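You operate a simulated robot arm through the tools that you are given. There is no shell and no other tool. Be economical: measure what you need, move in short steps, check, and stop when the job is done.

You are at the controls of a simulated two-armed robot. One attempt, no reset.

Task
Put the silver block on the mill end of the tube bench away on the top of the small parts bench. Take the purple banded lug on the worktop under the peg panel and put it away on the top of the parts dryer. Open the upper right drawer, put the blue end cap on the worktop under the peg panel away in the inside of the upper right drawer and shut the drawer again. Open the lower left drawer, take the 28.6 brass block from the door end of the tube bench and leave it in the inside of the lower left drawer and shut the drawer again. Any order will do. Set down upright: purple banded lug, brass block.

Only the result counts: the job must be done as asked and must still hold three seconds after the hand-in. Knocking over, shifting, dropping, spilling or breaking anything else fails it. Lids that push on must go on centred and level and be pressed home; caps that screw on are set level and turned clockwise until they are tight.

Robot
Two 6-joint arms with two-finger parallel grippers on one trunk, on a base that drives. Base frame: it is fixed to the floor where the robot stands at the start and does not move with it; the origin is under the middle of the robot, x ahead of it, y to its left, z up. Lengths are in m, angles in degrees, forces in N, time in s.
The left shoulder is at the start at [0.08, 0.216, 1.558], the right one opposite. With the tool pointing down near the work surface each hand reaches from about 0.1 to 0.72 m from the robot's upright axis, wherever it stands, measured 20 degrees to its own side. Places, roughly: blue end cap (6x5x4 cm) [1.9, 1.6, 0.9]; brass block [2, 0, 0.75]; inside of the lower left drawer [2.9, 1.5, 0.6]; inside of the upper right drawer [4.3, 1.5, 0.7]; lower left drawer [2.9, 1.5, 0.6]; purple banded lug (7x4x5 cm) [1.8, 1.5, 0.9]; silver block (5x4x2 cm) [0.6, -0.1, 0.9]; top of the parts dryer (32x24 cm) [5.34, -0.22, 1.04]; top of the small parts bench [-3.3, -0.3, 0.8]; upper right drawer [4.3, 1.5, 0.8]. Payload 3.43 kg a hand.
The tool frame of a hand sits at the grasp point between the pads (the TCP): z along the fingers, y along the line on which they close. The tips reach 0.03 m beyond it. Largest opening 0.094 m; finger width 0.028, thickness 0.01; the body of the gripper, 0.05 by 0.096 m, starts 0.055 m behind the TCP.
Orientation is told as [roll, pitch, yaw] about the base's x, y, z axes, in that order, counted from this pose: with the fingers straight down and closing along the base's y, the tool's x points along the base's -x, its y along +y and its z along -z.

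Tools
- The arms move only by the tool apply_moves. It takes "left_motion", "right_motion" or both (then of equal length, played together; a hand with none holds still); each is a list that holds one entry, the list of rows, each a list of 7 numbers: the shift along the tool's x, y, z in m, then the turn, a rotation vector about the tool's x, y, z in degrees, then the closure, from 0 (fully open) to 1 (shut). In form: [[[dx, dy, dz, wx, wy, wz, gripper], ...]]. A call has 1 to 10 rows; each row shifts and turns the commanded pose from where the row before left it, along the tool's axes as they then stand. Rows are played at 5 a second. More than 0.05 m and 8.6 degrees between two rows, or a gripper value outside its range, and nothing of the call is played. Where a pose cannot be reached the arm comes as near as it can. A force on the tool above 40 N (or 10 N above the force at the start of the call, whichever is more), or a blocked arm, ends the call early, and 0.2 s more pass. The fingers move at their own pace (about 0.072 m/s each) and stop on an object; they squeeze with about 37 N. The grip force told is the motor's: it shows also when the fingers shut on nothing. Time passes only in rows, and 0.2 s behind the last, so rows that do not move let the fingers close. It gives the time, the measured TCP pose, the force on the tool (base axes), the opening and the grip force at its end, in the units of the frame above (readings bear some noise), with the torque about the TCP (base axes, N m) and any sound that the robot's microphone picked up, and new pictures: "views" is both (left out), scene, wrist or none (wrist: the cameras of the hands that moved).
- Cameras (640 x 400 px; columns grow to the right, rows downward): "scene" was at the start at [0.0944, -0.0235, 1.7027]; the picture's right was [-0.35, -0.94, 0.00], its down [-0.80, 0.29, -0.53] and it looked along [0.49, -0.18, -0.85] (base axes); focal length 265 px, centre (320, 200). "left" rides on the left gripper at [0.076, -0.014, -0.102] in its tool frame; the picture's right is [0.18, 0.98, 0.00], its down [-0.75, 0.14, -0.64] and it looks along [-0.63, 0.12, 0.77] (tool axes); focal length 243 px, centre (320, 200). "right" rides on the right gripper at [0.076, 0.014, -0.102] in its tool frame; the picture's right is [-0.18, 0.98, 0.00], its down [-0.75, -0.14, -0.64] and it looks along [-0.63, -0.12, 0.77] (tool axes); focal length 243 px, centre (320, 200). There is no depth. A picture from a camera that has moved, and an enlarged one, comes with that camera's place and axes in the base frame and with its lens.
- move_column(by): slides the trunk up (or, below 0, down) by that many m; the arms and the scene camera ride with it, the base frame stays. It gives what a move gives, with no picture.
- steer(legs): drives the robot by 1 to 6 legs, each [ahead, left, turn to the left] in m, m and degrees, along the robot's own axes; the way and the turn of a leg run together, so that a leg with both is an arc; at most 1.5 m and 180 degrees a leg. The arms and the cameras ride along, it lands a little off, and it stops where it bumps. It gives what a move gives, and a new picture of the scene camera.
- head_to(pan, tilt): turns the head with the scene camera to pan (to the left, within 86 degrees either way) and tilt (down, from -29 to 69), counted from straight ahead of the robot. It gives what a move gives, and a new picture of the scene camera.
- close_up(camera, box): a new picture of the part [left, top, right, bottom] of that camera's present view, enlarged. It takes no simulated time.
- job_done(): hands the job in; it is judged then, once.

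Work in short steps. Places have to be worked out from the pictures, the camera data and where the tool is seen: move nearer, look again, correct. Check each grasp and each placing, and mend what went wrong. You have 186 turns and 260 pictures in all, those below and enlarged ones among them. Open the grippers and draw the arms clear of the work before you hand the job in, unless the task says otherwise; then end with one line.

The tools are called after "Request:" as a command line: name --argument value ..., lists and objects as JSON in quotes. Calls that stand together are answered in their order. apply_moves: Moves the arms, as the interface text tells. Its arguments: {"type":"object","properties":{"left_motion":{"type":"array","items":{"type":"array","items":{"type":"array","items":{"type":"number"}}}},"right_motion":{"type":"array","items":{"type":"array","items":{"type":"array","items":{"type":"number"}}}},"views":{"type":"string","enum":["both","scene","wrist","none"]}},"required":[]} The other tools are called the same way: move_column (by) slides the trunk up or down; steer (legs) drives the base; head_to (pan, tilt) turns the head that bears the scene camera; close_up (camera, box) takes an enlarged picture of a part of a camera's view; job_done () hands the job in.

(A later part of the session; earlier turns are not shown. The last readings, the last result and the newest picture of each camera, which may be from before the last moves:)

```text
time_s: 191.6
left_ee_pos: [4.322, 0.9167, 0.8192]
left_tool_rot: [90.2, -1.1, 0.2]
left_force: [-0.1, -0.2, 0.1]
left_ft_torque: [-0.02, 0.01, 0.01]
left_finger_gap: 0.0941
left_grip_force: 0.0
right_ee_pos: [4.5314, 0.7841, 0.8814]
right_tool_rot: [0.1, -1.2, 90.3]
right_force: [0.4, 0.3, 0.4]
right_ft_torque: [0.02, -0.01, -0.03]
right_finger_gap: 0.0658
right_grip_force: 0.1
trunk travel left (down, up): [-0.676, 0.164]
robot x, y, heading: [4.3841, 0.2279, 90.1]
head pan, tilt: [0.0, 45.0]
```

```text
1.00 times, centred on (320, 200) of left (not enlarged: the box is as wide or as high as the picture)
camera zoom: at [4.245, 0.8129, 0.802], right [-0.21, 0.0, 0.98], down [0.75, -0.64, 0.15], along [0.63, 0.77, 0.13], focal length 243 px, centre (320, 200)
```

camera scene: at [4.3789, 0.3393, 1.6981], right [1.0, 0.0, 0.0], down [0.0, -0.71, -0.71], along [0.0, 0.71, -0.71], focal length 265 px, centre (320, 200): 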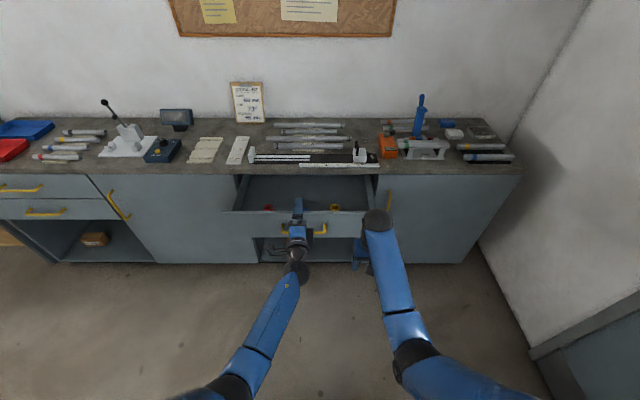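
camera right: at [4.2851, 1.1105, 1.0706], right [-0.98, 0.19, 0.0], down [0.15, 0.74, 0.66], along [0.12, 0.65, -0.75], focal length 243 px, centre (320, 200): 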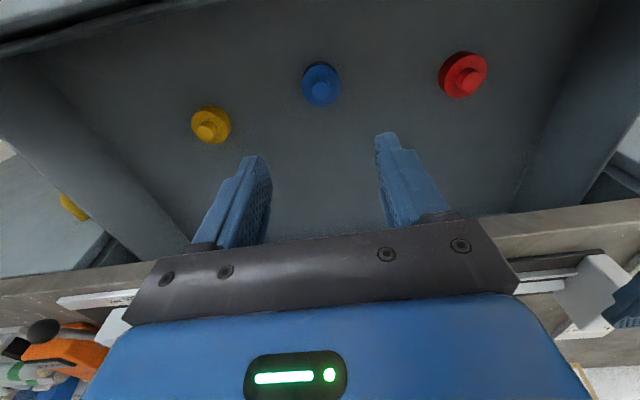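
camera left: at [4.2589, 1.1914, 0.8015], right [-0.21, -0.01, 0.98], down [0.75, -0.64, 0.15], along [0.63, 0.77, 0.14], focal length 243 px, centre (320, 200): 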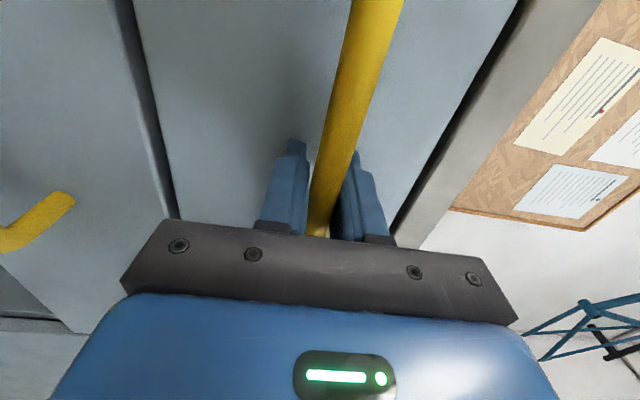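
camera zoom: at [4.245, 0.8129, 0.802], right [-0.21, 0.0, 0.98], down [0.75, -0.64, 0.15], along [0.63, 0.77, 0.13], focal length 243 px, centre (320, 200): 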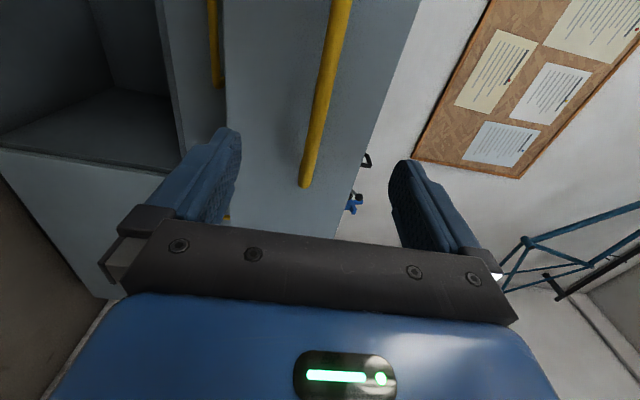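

Handle centred again. I'm driving up to it and gripping.

Request:
steer --legs '[[0.127, 0, 0]]'

Request:
apply_moves --left_motion '[[[0, 0, 0, 0, 0, 0, 0.4], [0, 0, 0, 0, 0, 0, 0.7], [0, 0, 0, 0, 0, 0, 1], [0, 0, 0, 0, 0, 0, 1], [0, 0, 0, 0, 0, 0, 1], [0, 0, 0, 0, 0, 0, 1]]]' --views "none"

Request:
steer --legs '[[0.25, 0, 0]]'

```text
time_s: 192.9
left_ee_pos: [4.3197, 1.0406, 0.8194]
left_tool_rot: [90.3, -1.2, 0.3]
left_force: [1.1, -0.3, 0.6]
left_ft_torque: [0.02, 0.03, 0.0]
left_finger_gap: 0.0938
left_grip_force: 0.0
right_ee_pos: [4.5307, 0.9082, 0.8828]
right_tool_rot: [0.0, -1.1, 90.3]
right_force: [0.3, -0.4, -0.3]
right_ft_torque: [0.0, -0.01, -0.02]
right_finger_gap: 0.0655
right_grip_force: 0.2
trunk travel left (down, up): [-0.676, 0.164]
robot x, y, heading: [4.3858, 0.3548, 90.0]
head pan, tilt: [0.0, 45.0]
camera scene: at [4.3836, 0.4625, 1.6084], right [1.0, 0.0, 0.0], down [0.0, -0.71, -0.71], along [0.0, 0.71, -0.71], focal length 265 px, centre (320, 200)
```

scene: 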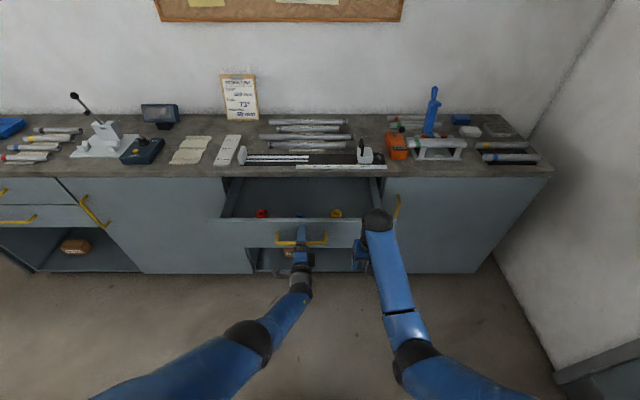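

```text
time_s: 194.3
left_ee_pos: [4.3208, 1.0414, 0.817]
left_tool_rot: [90.2, -1.2, 0.2]
left_force: [-1.0, 0.2, -1.1]
left_ft_torque: [-0.04, 1.09, -0.11]
left_finger_gap: 0.0186
left_grip_force: 45.5
right_ee_pos: [4.531, 0.9105, 0.8809]
right_tool_rot: [0.0, -1.1, 90.2]
right_force: [0.2, 0.3, 0.5]
right_ft_torque: [0.03, 0.01, -0.04]
right_finger_gap: 0.0659
right_grip_force: 0.0
trunk travel left (down, up): [-0.676, 0.164]
robot x, y, heading: [4.3791, 0.3536, 90.3]
head pan, tilt: [0.0, 45.0]
```

```text
time_s: 196.1
left_ee_pos: [4.32, 1.2862, 0.8179]
left_tool_rot: [90.4, -0.9, 0.3]
left_force: [0.3, 4.5, -3.2]
left_ft_torque: [0.1, 1.06, 0.23]
left_finger_gap: 0.0185
left_grip_force: 45.2
right_ee_pos: [4.5309, 1.1559, 0.8801]
right_tool_rot: [0.0, -1.3, 90.3]
right_force: [-0.3, -0.5, -0.6]
right_ft_torque: [0.0, 0.02, 0.03]
right_finger_gap: 0.0656
right_grip_force: 0.0
trunk travel left (down, up): [-0.676, 0.164]
robot x, y, heading: [4.3826, 0.597, 90.2]
head pan, tilt: [0.0, 45.0]
stopped in leg 1: the force on the tool passed its limit at 71 N (the readings are from after the stop); the commanded pose is now the measured one
camera scene: at [4.3837, 0.7105, 1.6081], right [1.0, 0.0, 0.0], down [0.0, -0.71, -0.71], along [0.0, 0.71, -0.71], focal length 265 px, centre (320, 200)
```

scene: 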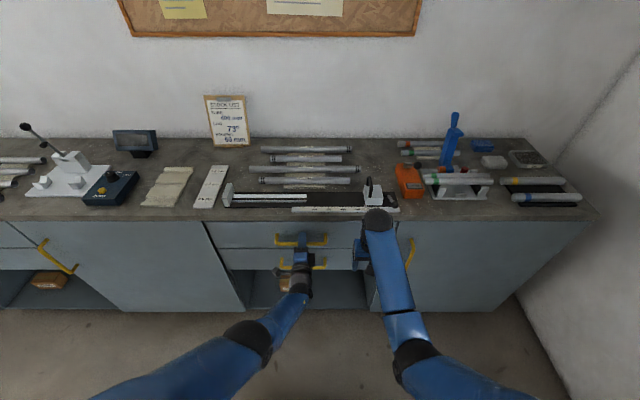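

The drawer hit its end stop. I'm releasing, backing away and verifying it is flush.

Request:
apply_moves --left_motion '[[[0, 0, 0, 0, 0, 0, 0.4], [0, 0, 0, 0, 0, 0, 0], [0, 0, 0, 0, 0, 0, 0], [0, 0, 0, 0, 0, 0, 0]]]' --views "none"

Request:
steer --legs '[[-0.35, 0, 0]]'

Request:
close_up --camera "scene" --box '[170, 140, 450, 315]'

```text
time_s: 197.1
left_ee_pos: [4.3208, 1.2856, 0.8195]
left_tool_rot: [90.4, -1.1, 0.3]
left_force: [0.4, -0.2, -0.4]
left_ft_torque: [0.01, 0.02, 0.0]
left_finger_gap: 0.0939
left_grip_force: 0.0
right_ee_pos: [4.53, 1.1547, 0.881]
right_tool_rot: [-0.1, -1.1, 90.3]
right_force: [-0.1, 0.0, 0.0]
right_ft_torque: [-0.01, 0.01, 0.0]
right_finger_gap: 0.0658
right_grip_force: 0.2
trunk travel left (down, up): [-0.676, 0.164]
robot x, y, heading: [4.383, 0.5962, 90.2]
head pan, tilt: [0.0, 45.0]
```

```text
time_s: 199.4
left_ee_pos: [4.3225, 0.9361, 0.8171]
left_tool_rot: [90.3, -1.1, 0.2]
left_force: [0.0, -0.2, -0.4]
left_ft_torque: [-0.03, 0.01, 0.01]
left_finger_gap: 0.094
left_grip_force: 0.1
right_ee_pos: [4.5317, 0.8057, 0.8792]
right_tool_rot: [-0.1, -1.2, 90.1]
right_force: [-0.3, -0.4, 0.2]
right_ft_torque: [0.03, -0.03, 0.0]
right_finger_gap: 0.066
right_grip_force: 0.0
trunk travel left (down, up): [-0.676, 0.164]
robot x, y, heading: [4.386, 0.2484, 89.9]
head pan, tilt: [0.0, 45.0]
camera scene: at [4.3835, 0.3612, 1.6079], right [1.0, 0.0, 0.0], down [0.0, -0.71, -0.71], along [0.0, 0.71, -0.71], focal length 265 px, centre (320, 200)
```

scene: 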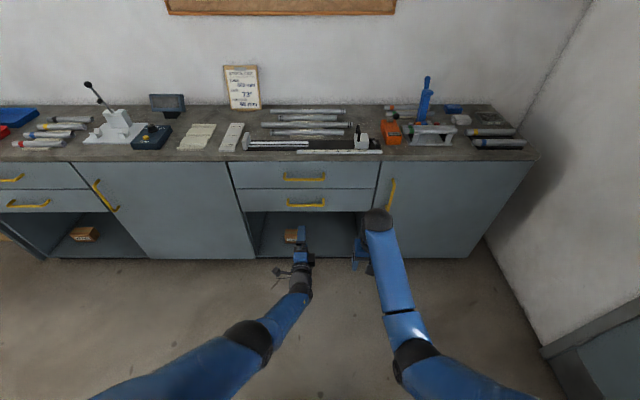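

```text
2.29 times, centred on (310, 228) of scene
camera zoom: at [4.3835, 0.3612, 1.6079], right [1.0, 0.0, 0.0], down [0.0, -0.71, -0.71], along [0.0, 0.71, -0.71], focal length 607 px, centre (343, 137)
```

zoom: 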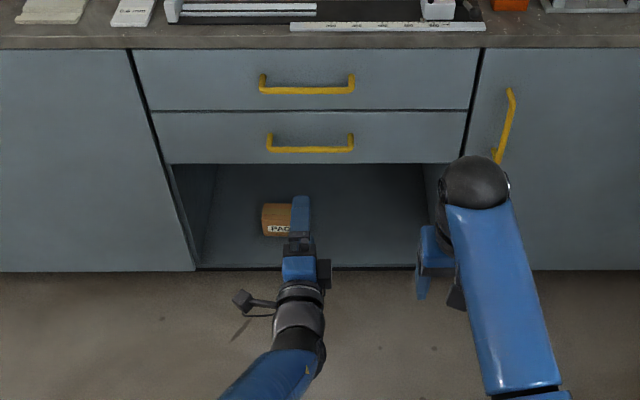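

The drawer is flush shut with the cap inside. Next is the brass block, so I'm raising the trunk and driving toward the door end of the tube bench.

Request:
move_column --by 0.164

Request:
steer --legs '[[0, 0, 90], [1.1, 0.2, 0]]'

```text
time_s: 201.3
left_ee_pos: [4.3219, 0.9359, 0.9829]
left_tool_rot: [90.4, -1.1, 0.1]
left_force: [-0.6, 0.0, -0.7]
left_ft_torque: [0.0, 0.0, 0.01]
left_finger_gap: 0.0937
left_grip_force: 0.1
right_ee_pos: [4.5307, 0.8048, 1.0445]
right_tool_rot: [-0.2, -1.1, 90.1]
right_force: [-0.7, -0.6, -1.2]
right_ft_torque: [-0.01, 0.0, -0.01]
right_finger_gap: 0.0658
right_grip_force: 0.1
trunk travel left (down, up): [-0.84, 0.0]
robot x, y, heading: [4.3803, 0.2515, 89.8]
head pan, tilt: [0.0, 45.0]
```

```text
time_s: 210.8
left_ee_pos: [2.5959, -0.0202, 0.983]
left_tool_rot: [90.5, -1.0, 90.0]
left_force: [0.0, -0.2, 0.3]
left_ft_torque: [-0.01, 0.02, 0.01]
left_finger_gap: 0.0939
left_grip_force: 0.1
right_ee_pos: [2.7288, 0.1898, 1.0442]
right_tool_rot: [0.1, -1.2, 180.0]
right_force: [0.1, 0.4, 0.5]
right_ft_torque: [0.01, 0.01, 0.02]
right_finger_gap: 0.0657
right_grip_force: 0.1
trunk travel left (down, up): [-0.84, 0.0]
robot x, y, heading: [3.282, 0.0403, 179.7]
head pan, tilt: [0.0, 45.0]
camera scene: at [3.1739, 0.0409, 1.7723], right [0.0, 1.0, 0.0], down [0.71, 0.0, -0.71], along [-0.71, 0.0, -0.71], focal length 265 px, centre (320, 200)
```

scene: 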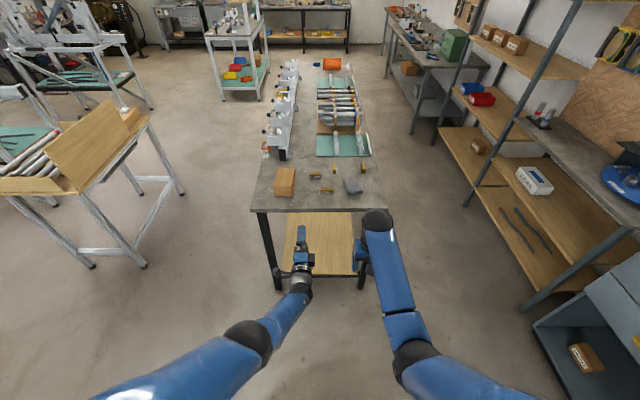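

The bench end holds several small brass-coloured pieces. I'm zooming in.

Request:
close_up --camera "scene" --box '[250, 140, 400, 234]'

```text
4.26 times, centred on (325, 187) of scene
camera zoom: at [3.1739, 0.0409, 1.7723], right [0.0, 1.0, 0.0], down [0.71, 0.0, -0.71], along [-0.71, 0.0, -0.71], focal length 1129 px, centre (299, 255)
```

zoom: 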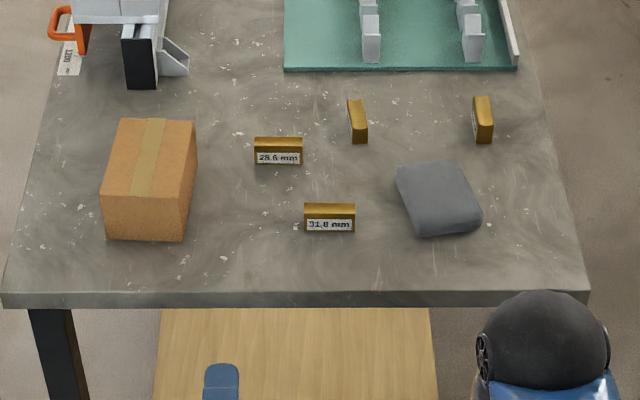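

The 28.6 block is at about (2.087, 0.016). I'm raising the left hand above the cardboard box and driving the right hand within reach.

Request:
apply_moves --left_motion '[[[0, 0.045, 0, 0, 0, 0, 0], [0, 0.045, 0, 0, 0, 0, 0], [0, 0.045, 0, 0, 0, 0, 0], [0, 0, 0, 0, 0, 0, 0]]]' --right_motion '[[[0, 0, 0, 0, 0, 0, 0], [0, 0, 0, 0, 0, 0, 0], [0, 0, 0, 0, 0, 0, 0], [0, 0, 0, 0, 0, 0, 0]]]' --views "none"

Request:
steer --legs '[[0, 0.15, 0], [0.52, 0, 0]]'

Request:
close_up --camera "right" --box '[0, 0, 640, 400]'

```text
time_s: 211.8
left_ee_pos: [2.5964, -0.0225, 1.1176]
left_tool_rot: [90.5, -1.1, 90.0]
left_force: [0.0, -0.2, -0.7]
left_ft_torque: [-0.01, 0.01, -0.01]
left_finger_gap: 0.0939
left_grip_force: 0.0
right_ee_pos: [2.7267, 0.189, 1.0446]
right_tool_rot: [-0.2, -1.1, 179.9]
right_force: [0.3, 0.1, 0.2]
right_ft_torque: [-0.01, -0.01, 0.01]
right_finger_gap: 0.094
right_grip_force: 0.0
trunk travel left (down, up): [-0.84, 0.0]
robot x, y, heading: [3.2881, 0.0425, 179.8]
head pan, tilt: [0.0, 45.0]
```

```text
time_s: 215.9
left_ee_pos: [2.0717, -0.1654, 1.119]
left_tool_rot: [90.6, -1.1, 89.7]
left_force: [1.1, -0.5, 0.4]
left_ft_torque: [-0.02, 0.0, 0.02]
left_finger_gap: 0.094
left_grip_force: 0.1
right_ee_pos: [2.2058, 0.0463, 1.0459]
right_tool_rot: [-0.1, -1.2, 179.7]
right_force: [-0.3, 0.1, -0.1]
right_ft_torque: [-0.02, 0.01, -0.01]
right_finger_gap: 0.0941
right_grip_force: 0.0
trunk travel left (down, up): [-0.84, 0.0]
robot x, y, heading: [2.7606, -0.1031, 179.5]
head pan, tilt: [0.0, 45.0]
camera scene: at [2.6506, -0.1049, 1.7724], right [0.01, 1.0, 0.0], down [0.71, -0.01, -0.71], along [-0.71, 0.01, -0.71], focal length 265 px, centre (320, 200)
```

scene: 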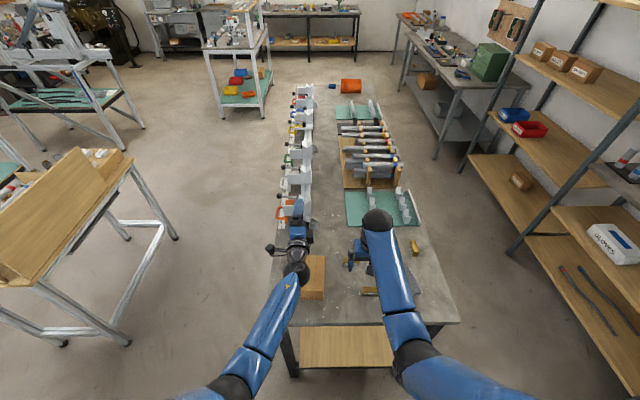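

```text
1.00 times, centred on (320, 200) of right (not enlarged: the box is as wide or as high as the picture)
camera zoom: at [2.2835, 0.0315, 1.1452], right [-0.19, -0.98, 0.0], down [-0.74, 0.14, 0.66], along [-0.65, 0.12, -0.75], focal length 243 px, centre (320, 200)
```

zoom: 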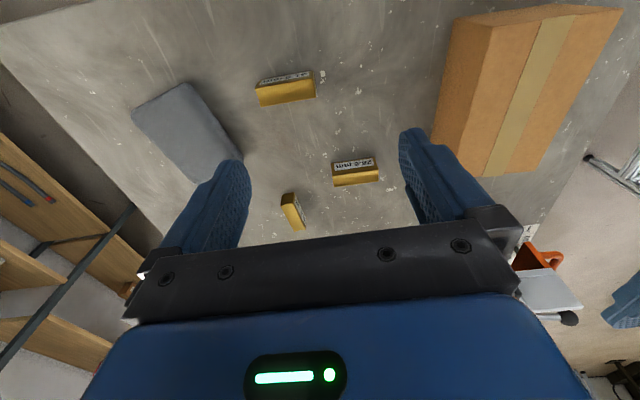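

I'm moving over the 28.6 block at (2.094, 0.020) and partway down.

Request:
apply_moves --right_motion '[[[-0.04, 0.01, 0, 0, 0, 0, 0], [-0.04, 0.01, 0, 0, 0, 0, 0], [-0.032, 0.006, 0, 0, 0, 0, 0], [0, 0, 0.04, 0, 0, 0, 0], [0, 0, 0.04, 0, 0, 0, 0], [0, 0, 0.02, 0, 0, 0, 0], [0, 0, 0, 0, 0, 0, 0]]]' --views "wrist"

```text
time_s: 217.5
left_ee_pos: [2.0716, -0.1659, 1.1173]
left_tool_rot: [90.5, -1.1, 89.8]
left_force: [-0.1, -0.6, 1.1]
left_ft_torque: [-0.01, -0.01, -0.01]
left_finger_gap: 0.0936
left_grip_force: 0.1
right_ee_pos: [2.0986, 0.0223, 0.9509]
right_tool_rot: [0.0, -1.2, 179.7]
right_force: [0.2, 0.3, 0.1]
right_ft_torque: [-0.02, -0.01, 0.01]
right_finger_gap: 0.0939
right_grip_force: 0.0
right hand out of reach, approached as far as the arm can: row 6
trunk travel left (down, up): [-0.84, 0.0]
robot x, y, heading: [2.7554, -0.1053, 179.5]
head pan, tilt: [0.0, 45.0]
camera right: at [2.1764, 0.0076, 1.0509], right [-0.19, -0.98, 0.0], down [-0.74, 0.14, 0.66], along [-0.65, 0.12, -0.75], focal length 243 px, centre (320, 200)
```

right: 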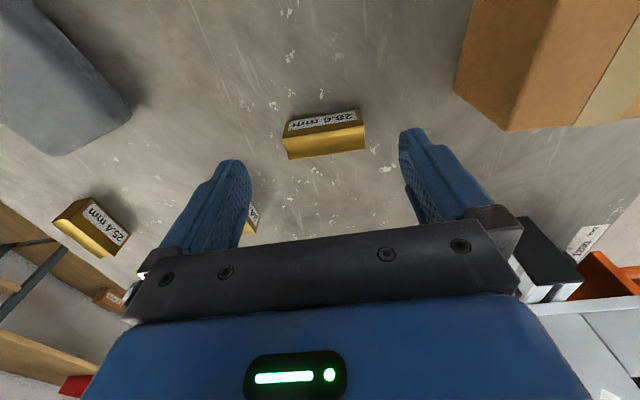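

The block is aligned between the fingers. The arm is at its lower limit, so I'm lowering the trunk 0.045 and then approaching gently.

Request:
move_column --by -0.045

Request:
apply_moves --right_motion '[[[-0.009, 0.003, 0, 0, 0, 0, 0], [0, 0, 0.004, 0, 0, 0, 0], [0, 0, 0.0, 0, 0, 0, 0]]]' --views "wrist"

```text
time_s: 218.3
left_ee_pos: [2.0711, -0.1658, 1.0733]
left_tool_rot: [90.5, -1.1, 89.8]
left_force: [-1.2, -0.2, 0.3]
left_ft_torque: [-0.01, 0.04, 0.02]
left_finger_gap: 0.094
left_grip_force: 0.1
right_ee_pos: [2.0967, 0.0218, 0.9062]
right_tool_rot: [-0.1, -1.2, 179.8]
right_force: [-0.3, -0.1, -0.9]
right_ft_torque: [0.0, -0.03, -0.01]
right_finger_gap: 0.0941
right_grip_force: 0.0
trunk travel left (down, up): [-0.795, 0.045]
robot x, y, heading: [2.762, -0.1067, 179.6]
head pan, tilt: [0.0, 45.0]
```

```text
time_s: 219.1
left_ee_pos: [2.0707, -0.1655, 1.0722]
left_tool_rot: [90.5, -1.2, 89.8]
left_force: [-0.2, -0.2, -0.2]
left_ft_torque: [0.0, -0.01, 0.01]
left_finger_gap: 0.0939
left_grip_force: 0.0
right_ee_pos: [2.0976, 0.0219, 0.907]
right_tool_rot: [-0.2, -1.2, 179.7]
right_force: [0.4, 0.3, -0.6]
right_ft_torque: [0.01, -0.01, -0.03]
right_finger_gap: 0.0938
right_grip_force: 0.0
right hand out of reach, approached as far as the arm can: row 1, 2
trunk travel left (down, up): [-0.795, 0.045]
robot x, y, heading: [2.7605, -0.1088, 179.7]
head pan, tilt: [0.0, 45.0]
camera right: at [2.1761, 0.0073, 1.0058], right [-0.19, -0.98, 0.0], down [-0.74, 0.14, 0.66], along [-0.65, 0.12, -0.75], focal length 243 px, centre (320, 200)
```

right: 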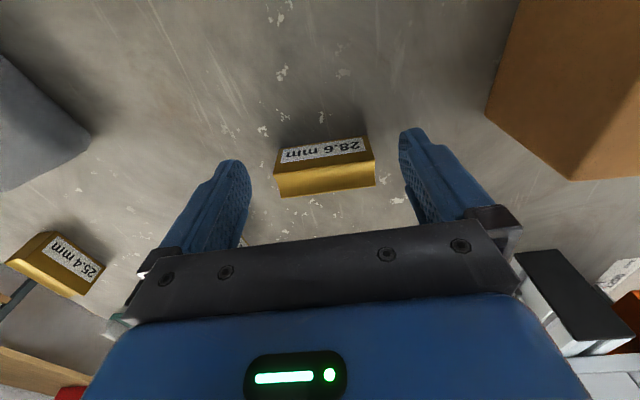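

The block centre is x of about 2.087 and its top z of about 0.883. I'm moving the base forward 3 cm to give the arm slack, then fine positioning and descent.

Request:
steer --legs '[[0.03, 0, 0]]'

Request:
apply_moves --right_motion '[[[0.016, 0.002, 0, 0, 0, 0, 0], [0, 0, 0.008, 0, 0, 0, 0], [0, 0, 0.006, 0, 0, 0, 0], [0, 0, 0, 0, 0, 0, 0]]]' --views "wrist"

```text
time_s: 220.0
left_ee_pos: [2.0477, -0.1657, 1.076]
left_tool_rot: [90.9, -1.2, 89.8]
left_force: [0.7, 0.6, 0.1]
left_ft_torque: [0.01, -0.04, -0.01]
left_finger_gap: 0.094
left_grip_force: 0.0
right_ee_pos: [2.0739, 0.0211, 0.9106]
right_tool_rot: [0.0, -1.4, 179.6]
right_force: [0.3, 0.7, 0.6]
right_ft_torque: [0.04, 0.01, -0.03]
right_finger_gap: 0.0942
right_grip_force: 0.1
trunk travel left (down, up): [-0.795, 0.045]
robot x, y, heading: [2.7313, -0.1072, 179.3]
head pan, tilt: [0.0, 45.0]
camera scene: at [2.6284, -0.1048, 1.728], right [0.01, 1.0, 0.0], down [0.7, -0.01, -0.71], along [-0.71, 0.01, -0.7], focal length 265 px, centre (320, 200)
```

scene: 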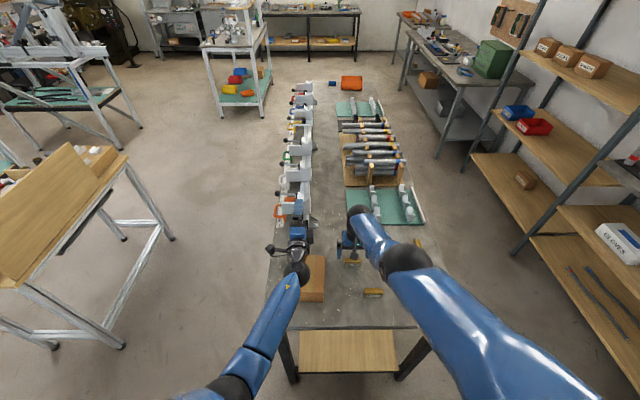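

```text
time_s: 221.0
left_ee_pos: [2.0394, -0.1652, 1.0708]
left_tool_rot: [90.4, -1.1, 89.9]
left_force: [-0.2, -0.3, -0.4]
left_ft_torque: [-0.04, 0.02, 0.01]
left_finger_gap: 0.0941
left_grip_force: 0.2
right_ee_pos: [2.0827, 0.02, 0.8926]
right_tool_rot: [-0.1, -1.2, 179.7]
right_force: [0.4, -0.4, 1.0]
right_ft_torque: [0.02, -0.05, 0.01]
right_finger_gap: 0.0938
right_grip_force: 0.1
trunk travel left (down, up): [-0.795, 0.045]
robot x, y, heading: [2.7307, -0.1031, 179.5]
head pan, tilt: [0.0, 45.0]
camera right: at [2.1606, 0.0057, 0.9914], right [-0.19, -0.98, 0.0], down [-0.74, 0.14, 0.66], along [-0.64, 0.12, -0.75], focal length 243 px, centre (320, 200)
```

right: 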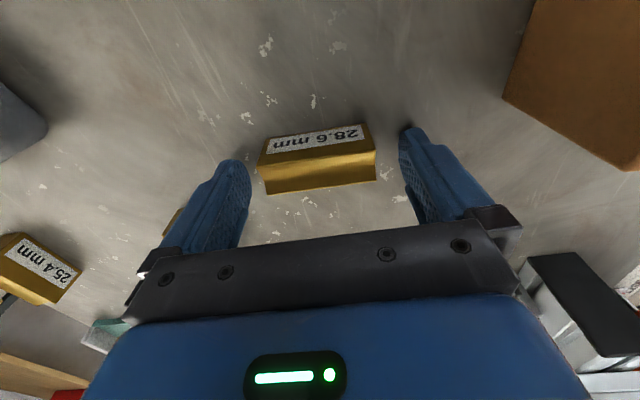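

Well placed; I'm closing on the block.

Request:
apply_moves --right_motion '[[[-0.0, 0, 0, 0, 0, 0, 0.2], [0, 0, 0, 0, 0, 0, 0.4], [0, 0, 0, 0, 0, 0, 0.6], [0, 0, 0, 0, 0, 0, 0.8], [0, 0, 0, 0, 0, 0, 0.8]]]' --views "wrist"

```text
time_s: 222.2
left_ee_pos: [2.0415, -0.1655, 1.0718]
left_tool_rot: [90.5, -1.1, 89.9]
left_force: [-0.1, 0.4, -0.5]
left_ft_torque: [-0.03, -0.03, 0.0]
left_finger_gap: 0.0941
left_grip_force: 0.0
right_ee_pos: [2.0833, 0.02, 0.8929]
right_tool_rot: [-0.1, -1.2, 179.7]
right_force: [-0.5, 0.2, 5.7]
right_ft_torque: [-0.03, -0.05, -0.02]
right_finger_gap: 0.0597
right_grip_force: 36.9
trunk travel left (down, up): [-0.795, 0.045]
robot x, y, heading: [2.7322, -0.1067, 179.7]
head pan, tilt: [0.0, 45.0]
camera right: at [2.162, 0.0055, 0.993], right [-0.19, -0.98, 0.0], down [-0.74, 0.14, 0.66], along [-0.65, 0.12, -0.75], focal length 243 px, centre (320, 200)
```

right: 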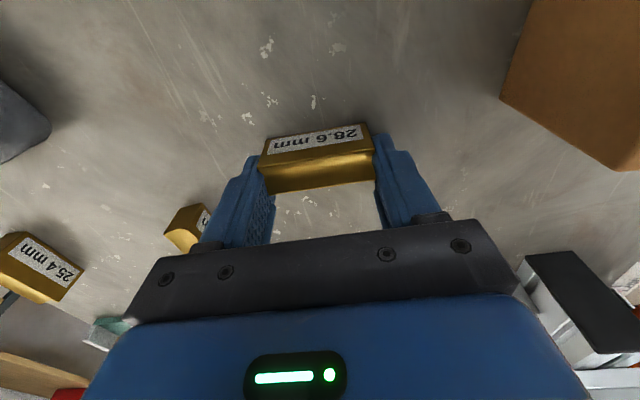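

Gripped at 60 mm. I'm lifting with arm and trunk, then backing off and turning to face the left drawers.

Request:
apply_moves --right_motion '[[[0, 0, -0.02, 0, 0, 0, 0.8], [0, 0, -0.03, 0, 0, 0, 0.8], [0, 0, -0.04, 0, 0, 0, 0.8], [0, 0, -0.03, 0, 0, 0, 0.8], [0, 0, 0, 0, 0, 0, 0.8]]]' --views "wrist"

Request:
steer --legs '[[-0.26, 0, 0], [0, 0, -90]]'

```text
time_s: 223.4
left_ee_pos: [2.0423, -0.1645, 1.0726]
left_tool_rot: [90.6, -1.1, 89.8]
left_force: [0.7, -0.4, 0.1]
left_ft_torque: [0.0, -0.01, 0.02]
left_finger_gap: 0.0938
left_grip_force: 0.1
right_ee_pos: [2.0859, 0.0193, 1.0107]
right_tool_rot: [-0.1, -1.2, 179.7]
right_force: [0.2, -0.5, -3.0]
right_ft_torque: [-0.03, -0.01, 0.02]
right_finger_gap: 0.0597
right_grip_force: 36.4
trunk travel left (down, up): [-0.795, 0.045]
robot x, y, heading: [2.7292, -0.1057, 179.6]
head pan, tilt: [0.0, 45.0]
camera right: at [2.1642, 0.0051, 1.1104], right [-0.19, -0.98, 0.0], down [-0.74, 0.14, 0.66], along [-0.64, 0.12, -0.75], focal length 243 px, centre (320, 200)
```

right: 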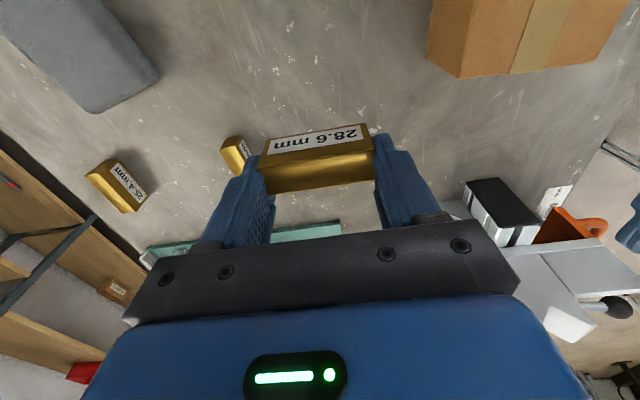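

```text
time_s: 229.1
left_ee_pos: [2.9487, 0.5804, 1.0722]
left_tool_rot: [90.6, -1.1, -1.7]
left_force: [-0.1, 0.5, 0.6]
left_ft_torque: [0.01, -0.01, -0.01]
left_finger_gap: 0.0939
left_grip_force: 0.0
right_ee_pos: [3.1333, 0.5306, 1.0103]
right_tool_rot: [-0.1, -1.1, 88.3]
right_force: [0.5, -0.6, -1.8]
right_ft_torque: [0.01, 0.02, -0.01]
right_finger_gap: 0.06
right_grip_force: 37.1
trunk travel left (down, up): [-0.795, 0.045]
robot x, y, heading: [2.9937, -0.1108, 87.9]
head pan, tilt: [0.0, 45.0]
camera scene: at [2.9939, 0.0038, 1.7271], right [1.0, -0.03, 0.0], down [-0.02, -0.71, -0.71], along [0.02, 0.71, -0.71], focal length 265 px, centre (320, 200)
```

scene: 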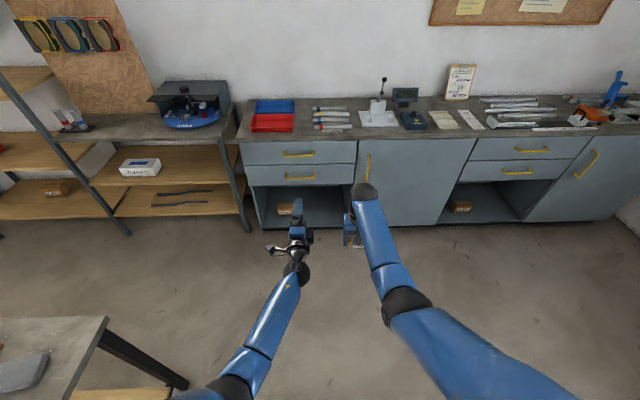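

The lower left handle is at about (2.903, 1.30, 0.625). I'm squaring up, lowering the left hand and retracting the right, then lowering the trunk.

Request:
apply_moves --left_motion '[[[0, -0.045, 0, 0, 0, 0, 0], [0, -0.045, 0, 0, 0, 0, 0], [0, -0.045, 0, 0, 0, 0, 0], [0, 0, 0, 0, 0, 0, 0]]]' --right_motion '[[[0.04, 0, 0, 0, 0, 0, 0.8], [0.04, 0, 0, 0, 0, 0, 0.8], [0.02, 0, 0, 0, 0, 0, 0.8], [0, 0, 0, 0, 0, 0, 0.8]]]' --views "none"

Request:
steer --legs '[[0.3, 0.01, 2]]'

Request:
move_column --by -0.31

Request:
close_up --camera "left" --box '[0, 0, 640, 400]'

```text
time_s: 230.1
left_ee_pos: [2.952, 0.5828, 0.9403]
left_tool_rot: [90.5, -1.1, -1.7]
left_force: [0.0, 0.2, 0.3]
left_ft_torque: [0.0, -0.04, -0.01]
left_finger_gap: 0.094
left_grip_force: 0.1
right_ee_pos: [3.131, 0.4318, 1.0082]
right_tool_rot: [-0.1, -1.2, 88.3]
right_force: [0.6, 0.5, -2.7]
right_ft_torque: [0.04, -0.02, 0.0]
right_finger_gap: 0.0597
right_grip_force: 36.8
trunk travel left (down, up): [-0.795, 0.045]
robot x, y, heading: [2.9887, -0.1093, 87.9]
head pan, tilt: [0.0, 45.0]
```

```text
time_s: 232.2
left_ee_pos: [2.9226, 0.8808, 0.9408]
left_tool_rot: [90.6, -1.1, 0.3]
left_force: [-0.3, -0.2, 0.2]
left_ft_torque: [0.01, -0.03, -0.03]
left_finger_gap: 0.0941
left_grip_force: 0.0
right_ee_pos: [3.1068, 0.735, 1.0105]
right_tool_rot: [0.0, -1.2, 90.3]
right_force: [-0.4, -0.1, -3.2]
right_ft_torque: [0.02, -0.01, -0.01]
right_finger_gap: 0.06
right_grip_force: 37.0
trunk travel left (down, up): [-0.795, 0.045]
robot x, y, heading: [2.9886, 0.1913, 90.1]
head pan, tilt: [0.0, 45.0]
camera scene: at [2.9858, 0.3011, 1.7274], right [1.0, 0.0, 0.0], down [0.0, -0.71, -0.71], along [0.0, 0.71, -0.71], focal length 265 px, centre (320, 200)
```

scene: 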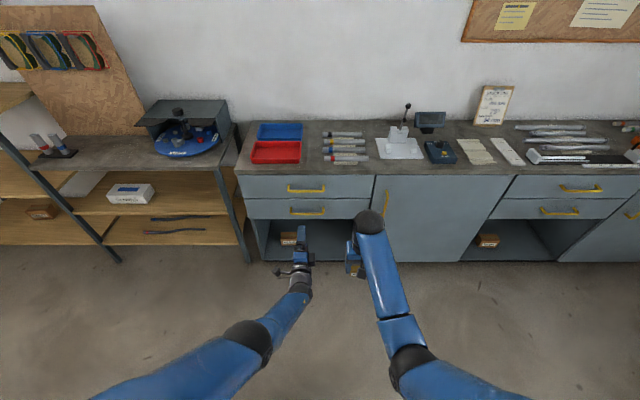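

```text
time_s: 235.2
left_ee_pos: [2.9214, 0.883, 0.6295]
left_tool_rot: [90.4, -1.1, 0.3]
left_force: [0.7, -0.5, -0.2]
left_ft_torque: [0.0, 0.01, -0.03]
left_finger_gap: 0.094
left_grip_force: 0.0
right_ee_pos: [3.1075, 0.7355, 0.6987]
right_tool_rot: [0.0, -1.1, 90.3]
right_force: [-0.4, -0.5, -3.0]
right_ft_torque: [-0.02, 0.0, -0.01]
right_finger_gap: 0.06
right_grip_force: 36.9
trunk travel left (down, up): [-0.485, 0.355]
robot x, y, heading: [2.9858, 0.1924, 90.2]
head pan, tilt: [0.0, 45.0]
```

```text
1.00 times, centred on (320, 200) of left (not enlarged: the box is as wide or as high as the picture)
camera zoom: at [2.8462, 0.7784, 0.6118], right [-0.2, -0.01, 0.98], down [0.75, -0.64, 0.15], along [0.62, 0.77, 0.14], focal length 243 px, centre (320, 200)
```

zoom: 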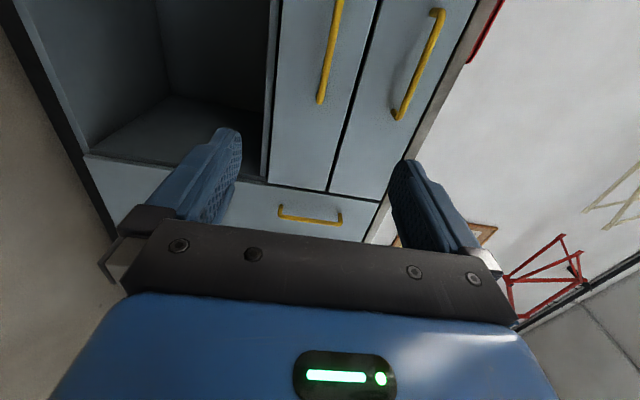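

The lower handle is at z of about 0.642, x 2.92. I'm raising 12 mm and driving forward 0.33 for a check.

Request:
move_column --by 0.012

Request:
steer --legs '[[0.34, 0, 0]]'

Request:
close_up --camera "left" --box '[0, 0, 640, 400]'

```text
time_s: 235.8
left_ee_pos: [2.9232, 0.8819, 0.6404]
left_tool_rot: [90.5, -1.1, 0.3]
left_force: [-0.5, 0.2, -0.3]
left_ft_torque: [0.0, -0.01, 0.01]
left_finger_gap: 0.094
left_grip_force: 0.2
right_ee_pos: [3.107, 0.7352, 0.7109]
right_tool_rot: [-0.1, -1.1, 90.2]
right_force: [-0.5, -0.4, -2.6]
right_ft_torque: [0.02, -0.01, 0.01]
right_finger_gap: 0.0599
right_grip_force: 37.3
trunk travel left (down, up): [-0.497, 0.343]
robot x, y, heading: [2.9843, 0.1939, 90.1]
head pan, tilt: [0.0, 45.0]
```

```text
time_s: 238.1
left_ee_pos: [2.9249, 1.2241, 0.6411]
left_tool_rot: [90.5, -1.1, 0.1]
left_force: [-0.2, 0.0, -0.7]
left_ft_torque: [-0.02, 0.01, -0.02]
left_finger_gap: 0.0939
left_grip_force: 0.0
right_ee_pos: [3.1095, 1.0776, 0.7107]
right_tool_rot: [0.0, -1.1, 90.1]
right_force: [0.4, -0.5, -3.2]
right_ft_torque: [0.06, -0.01, 0.0]
right_finger_gap: 0.0599
right_grip_force: 36.9
trunk travel left (down, up): [-0.497, 0.343]
robot x, y, heading: [2.9845, 0.534, 89.5]
head pan, tilt: [0.0, 45.0]
camera scene: at [2.9862, 0.6466, 1.4292], right [1.0, 0.0, 0.0], down [0.0, -0.71, -0.71], along [0.0, 0.71, -0.71], focal length 265 px, centre (320, 200)
```

scene: 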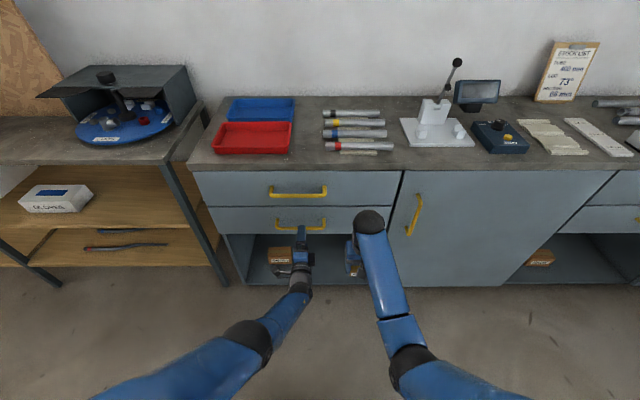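

```text
1.00 times, centred on (320, 200) of left (not enlarged: the box is as wide or as high as the picture)
camera zoom: at [2.8485, 1.1211, 0.6238], right [-0.2, -0.01, 0.98], down [0.75, -0.64, 0.15], along [0.63, 0.77, 0.14], focal length 243 px, centre (320, 200)
```

zoom: 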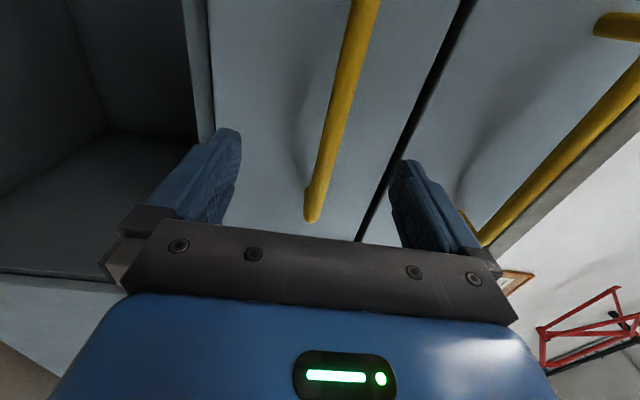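

Good alignment. I'm creeping forward 0.067 and gripping the handle.

Request:
steer --legs '[[0.067, 0, 0]]'

Request:
apply_moves --left_motion '[[[0, 0, 0, 0, 0, 0, 0.4], [0, 0, 0, 0, 0, 0, 0.7], [0, 0, 0, 0, 0, 0, 1], [0, 0, 0, 0, 0, 0, 1], [0, 0, 0, 0, 0, 0, 1], [0, 0, 0, 0, 0, 0, 1]]]' --views "wrist"

```text
time_s: 239.1
left_ee_pos: [2.9256, 1.2915, 0.6403]
left_tool_rot: [90.4, -1.2, 0.2]
left_force: [-0.8, -0.2, 0.4]
left_ft_torque: [-0.04, -0.02, 0.02]
left_finger_gap: 0.0941
left_grip_force: 0.1
right_ee_pos: [3.1087, 1.144, 0.7088]
right_tool_rot: [-0.2, -0.9, 90.2]
right_force: [0.0, -0.2, -3.8]
right_ft_torque: [-0.03, 0.01, -0.01]
right_finger_gap: 0.0599
right_grip_force: 36.6
trunk travel left (down, up): [-0.497, 0.343]
robot x, y, heading: [2.9881, 0.6049, 89.8]
head pan, tilt: [0.0, 45.0]
camera scene: at [2.9863, 0.7143, 1.429], right [1.0, 0.0, 0.0], down [0.0, -0.71, -0.71], along [0.0, 0.71, -0.71], focal length 265 px, centre (320, 200)
```

scene: 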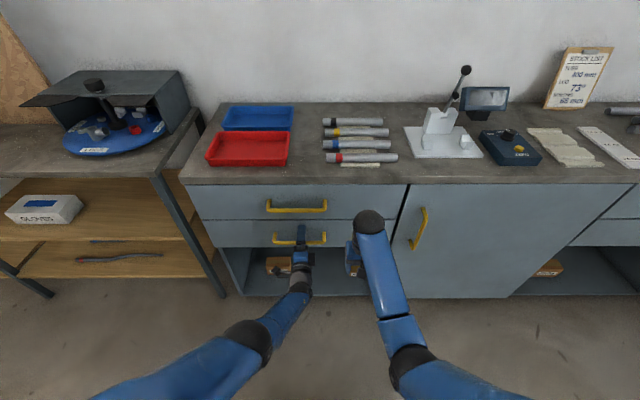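

```text
time_s: 240.5
left_ee_pos: [2.926, 1.2913, 0.6488]
left_tool_rot: [91.3, -1.1, 0.2]
left_force: [-4.5, 4.2, 32.8]
left_ft_torque: [-0.48, 1.1, -0.59]
left_finger_gap: 0.0185
left_grip_force: 45.0
right_ee_pos: [3.109, 1.1415, 0.7118]
right_tool_rot: [-0.1, -1.3, 90.1]
right_force: [0.5, -0.4, -2.9]
right_ft_torque: [0.03, -0.01, -0.03]
right_finger_gap: 0.0597
right_grip_force: 36.9
trunk travel left (down, up): [-0.497, 0.343]
robot x, y, heading: [2.9863, 0.5998, 89.8]
head pan, tilt: [0.0, 45.0]
camera left: at [2.8492, 1.1885, 0.6299], right [-0.2, -0.02, 0.98], down [0.75, -0.64, 0.14], along [0.63, 0.77, 0.15], focal length 243 px, centre (320, 200)
```

left: 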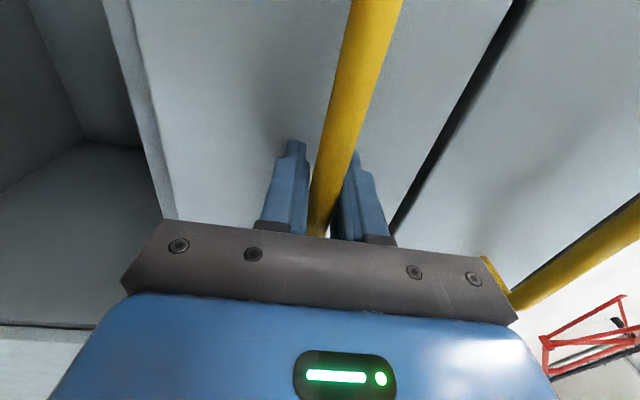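

Gripped, but with some vertical load. I'm raising the trunk 9 mm to relieve it, then pulling by driving back 0.27.

Request:
move_column --by 0.009

Request:
steer --legs '[[-0.27, 0, 0]]'

```text
time_s: 241.1
left_ee_pos: [2.9255, 1.2897, 0.6487]
left_tool_rot: [90.2, -1.1, 0.1]
left_force: [0.5, 5.8, 6.0]
left_ft_torque: [-0.07, 0.94, 1.08]
left_finger_gap: 0.0185
left_grip_force: 44.9
right_ee_pos: [3.1108, 1.1436, 0.7195]
right_tool_rot: [0.0, -1.1, 90.2]
right_force: [-0.2, -0.4, -2.8]
right_ft_torque: [0.02, 0.03, -0.03]
right_finger_gap: 0.0599
right_grip_force: 36.5
trunk travel left (down, up): [-0.506, 0.334]
robot x, y, heading: [2.9877, 0.6014, 89.7]
head pan, tilt: [0.0, 45.0]
```

```text
time_s: 243.0
left_ee_pos: [2.9251, 1.02, 0.6485]
left_tool_rot: [90.3, -1.0, 0.1]
left_force: [5.8, 3.0, -15.3]
left_ft_torque: [0.2, 1.02, -1.0]
left_finger_gap: 0.0185
left_grip_force: 45.3
right_ee_pos: [3.1103, 0.8735, 0.7176]
right_tool_rot: [0.0, -1.0, 90.0]
right_force: [-0.3, 0.1, -3.0]
right_ft_torque: [0.02, -0.01, -0.01]
right_finger_gap: 0.06
right_grip_force: 37.0
trunk travel left (down, up): [-0.506, 0.334]
robot x, y, heading: [2.9866, 0.3296, 89.9]
head pan, tilt: [0.0, 45.0]
camera scene: at [2.9864, 0.444, 1.4378], right [1.0, 0.0, 0.0], down [0.0, -0.71, -0.71], along [0.0, 0.71, -0.71], focal length 265 px, centre (320, 200)
```

scene: 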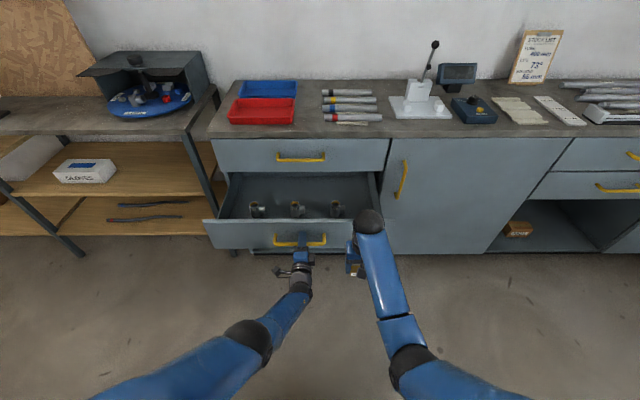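

Open 0.27 m. Three lugs stand inside. I'm releasing, backing off, raising everything clear, and inspecting the inside.

Request:
apply_moves --left_motion '[[[0, 0, 0, 0, 0, 0, 0.4], [0, 0, 0, 0, 0, 0, 0], [0, 0, 0, 0, 0, 0, 0], [0, 0, 0, 0, 0, 0, 0]]]' --views "none"

Request:
steer --legs '[[-0.12, 0, 0]]'

Request:
move_column --by 0.3

Request:
close_up --camera "scene" --box '[200, 120, 400, 260]'

```text
time_s: 244.0
left_ee_pos: [2.9252, 1.02, 0.6495]
left_tool_rot: [90.4, -1.1, 0.0]
left_force: [0.4, 0.4, -0.1]
left_ft_torque: [0.02, -0.03, -0.05]
left_finger_gap: 0.094
left_grip_force: 0.0
right_ee_pos: [3.1093, 0.8725, 0.7191]
right_tool_rot: [-0.2, -1.1, 90.0]
right_force: [-0.5, 0.0, -2.9]
right_ft_torque: [0.0, 0.02, 0.01]
right_finger_gap: 0.06
right_grip_force: 36.6
trunk travel left (down, up): [-0.506, 0.334]
robot x, y, heading: [2.9847, 0.3335, 89.7]
head pan, tilt: [0.0, 45.0]
```

```text
time_s: 245.2
left_ee_pos: [2.9256, 0.8981, 0.6491]
left_tool_rot: [90.5, -1.1, -0.1]
left_force: [0.3, -0.1, -0.5]
left_ft_torque: [0.03, 0.01, 0.03]
left_finger_gap: 0.094
left_grip_force: 0.0
right_ee_pos: [3.1096, 0.7513, 0.7192]
right_tool_rot: [-0.1, -1.1, 89.8]
right_force: [-0.6, -0.8, -4.1]
right_ft_torque: [-0.02, 0.0, 0.02]
right_finger_gap: 0.0601
right_grip_force: 37.3
trunk travel left (down, up): [-0.506, 0.334]
robot x, y, heading: [2.9883, 0.2046, 89.9]
head pan, tilt: [0.0, 45.0]
camera scene: at [2.9851, 0.3201, 1.438], right [1.0, 0.0, 0.0], down [0.0, -0.71, -0.71], along [0.0, 0.71, -0.71], focal length 265 px, centre (320, 200)
```

scene: 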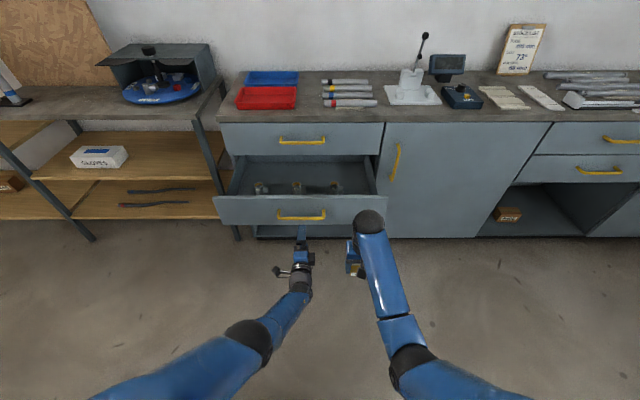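

```text
time_s: 248.2
left_ee_pos: [2.926, 0.8983, 0.9505]
left_tool_rot: [90.4, -1.1, 0.0]
left_force: [-0.1, -0.4, 0.6]
left_ft_torque: [0.02, -0.01, 0.0]
left_finger_gap: 0.094
left_grip_force: 0.1
right_ee_pos: [3.1092, 0.7502, 1.0181]
right_tool_rot: [-0.1, -1.1, 89.9]
right_force: [-0.1, 0.8, -3.5]
right_ft_torque: [0.05, -0.01, 0.02]
right_finger_gap: 0.06
right_grip_force: 37.1
trunk travel left (down, up): [-0.806, 0.034]
robot x, y, heading: [2.9858, 0.2052, 89.7]
head pan, tilt: [0.0, 45.0]
```

```text
2.86 times, centred on (300, 190) of scene
camera zoom: at [2.9852, 0.3195, 1.7381], right [1.0, 0.0, 0.0], down [0.0, -0.71, -0.71], along [0.0, 0.71, -0.71], focal length 758 px, centre (377, 229)
```

zoom: 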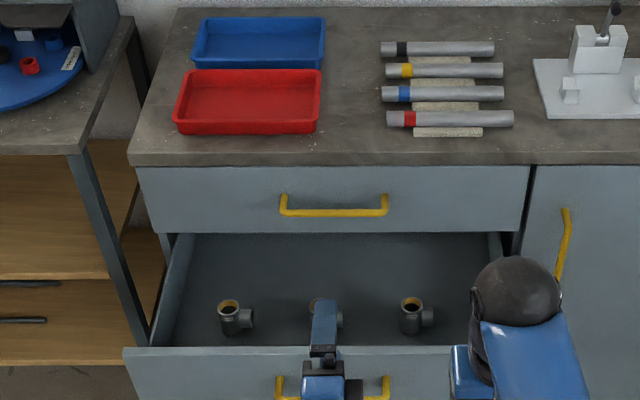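

The lugs stand at about x 2.71, 2.88 and 3.05, y 1.195. The strip in front of them (y of about 1.12) is free. I'm raising the left hand, shifting the base left and forward, and extending the right hand over the strip.

Request:
apply_moves --left_motion '[[[0.02, 0.045, 0, 0, 0, 0, 0], [0.02, 0.045, 0, 0, 0, 0, 0], [0.01, 0.045, 0, 0, 0, 0, 0], [0, 0, 0, 0, 0, 0, 0]]]' --views "none"

Request:
steer --legs '[[0, 0.11, 0], [0.26, 0, 0]]'

Request:
apply_moves --right_motion '[[[-0.04, 0.01, 0, 0, 0, 0, 0.8], [-0.04, 0.01, 0, 0, 0, 0, 0.8], [-0.035, 0, 0, 0, 0, 0, 0.8], [0, 0, 0.04, 0, 0, 0, 0.8], [0, 0, 0.04, 0, 0, 0, 0.8], [0, 0, 0, 0, 0, 0, 0.8]]]' --views "both"

```text
time_s: 249.2
left_ee_pos: [2.8731, 0.8978, 1.0845]
left_tool_rot: [90.4, -1.1, -0.2]
left_force: [0.1, 0.0, 0.0]
left_ft_torque: [0.02, 0.01, -0.02]
left_finger_gap: 0.0941
left_grip_force: 0.0
right_ee_pos: [3.1105, 0.7507, 1.0196]
right_tool_rot: [-0.1, -1.1, 89.9]
right_force: [-0.2, -0.4, -2.7]
right_ft_torque: [-0.02, -0.03, 0.0]
right_finger_gap: 0.06
right_grip_force: 37.0
trunk travel left (down, up): [-0.806, 0.034]
robot x, y, heading: [2.9839, 0.2072, 89.5]
head pan, tilt: [0.0, 45.0]
```

```text
time_s: 251.9
left_ee_pos: [2.7685, 1.1508, 1.0859]
left_tool_rot: [90.6, -1.1, -0.3]
left_force: [-0.1, 0.5, -0.4]
left_ft_torque: [-0.02, -0.04, -0.03]
left_finger_gap: 0.0939
left_grip_force: 0.1
right_ee_pos: [3.0041, 1.0035, 1.0215]
right_tool_rot: [-0.2, -1.2, 89.6]
right_force: [-0.6, -0.1, -2.4]
right_ft_torque: [0.03, 0.05, 0.0]
right_finger_gap: 0.0598
right_grip_force: 37.3
trunk travel left (down, up): [-0.806, 0.034]
robot x, y, heading: [2.8765, 0.4588, 89.6]
head pan, tilt: [0.0, 45.0]
camera scene: at [2.8784, 0.5705, 1.7386], right [1.0, -0.01, 0.0], down [-0.01, -0.7, -0.71], along [0.01, 0.71, -0.7], focal length 265 px, centre (320, 200)
```

scene: 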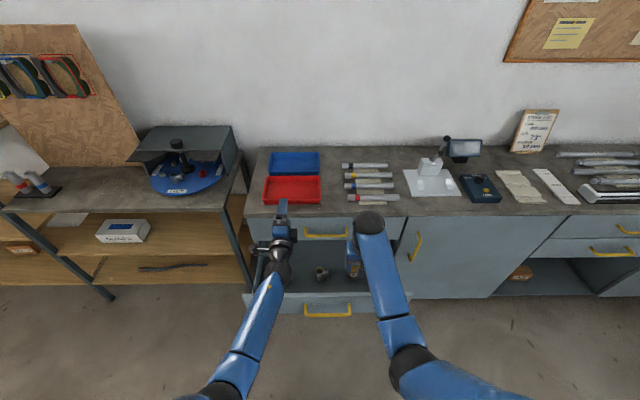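

```text
time_s: 253.3
left_ee_pos: [2.7681, 1.1549, 1.0819]
left_tool_rot: [90.3, -1.1, -0.4]
left_force: [-0.6, 1.1, -0.4]
left_ft_torque: [0.01, -0.03, 0.01]
left_finger_gap: 0.094
left_grip_force: 0.0
right_ee_pos: [2.9876, 1.1239, 0.941]
right_tool_rot: [-0.2, -1.1, 89.6]
right_force: [-0.4, 0.4, -3.5]
right_ft_torque: [0.02, -0.02, 0.02]
right_finger_gap: 0.06
right_grip_force: 36.8
trunk travel left (down, up): [-0.806, 0.034]
robot x, y, heading: [2.879, 0.4653, 89.6]
head pan, tilt: [0.0, 45.0]
camera scene: at [2.8776, 0.5759, 1.7381], right [1.0, -0.01, 0.0], down [-0.01, -0.71, -0.71], along [0.01, 0.71, -0.71], focal length 265 px, centre (320, 200)
camera right: at [2.9719, 1.0456, 1.0416], right [-0.98, 0.19, 0.0], down [0.14, 0.74, 0.66], along [0.12, 0.64, -0.75], focal length 243 px, centre (320, 200)
```

scene: 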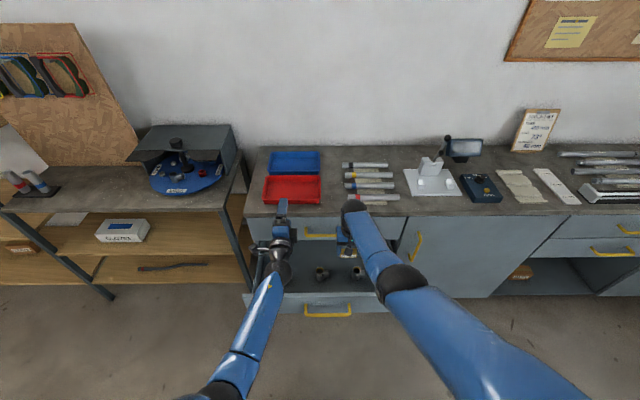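
right: 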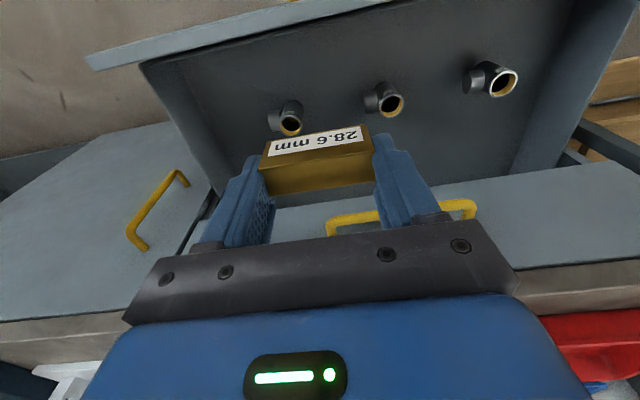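

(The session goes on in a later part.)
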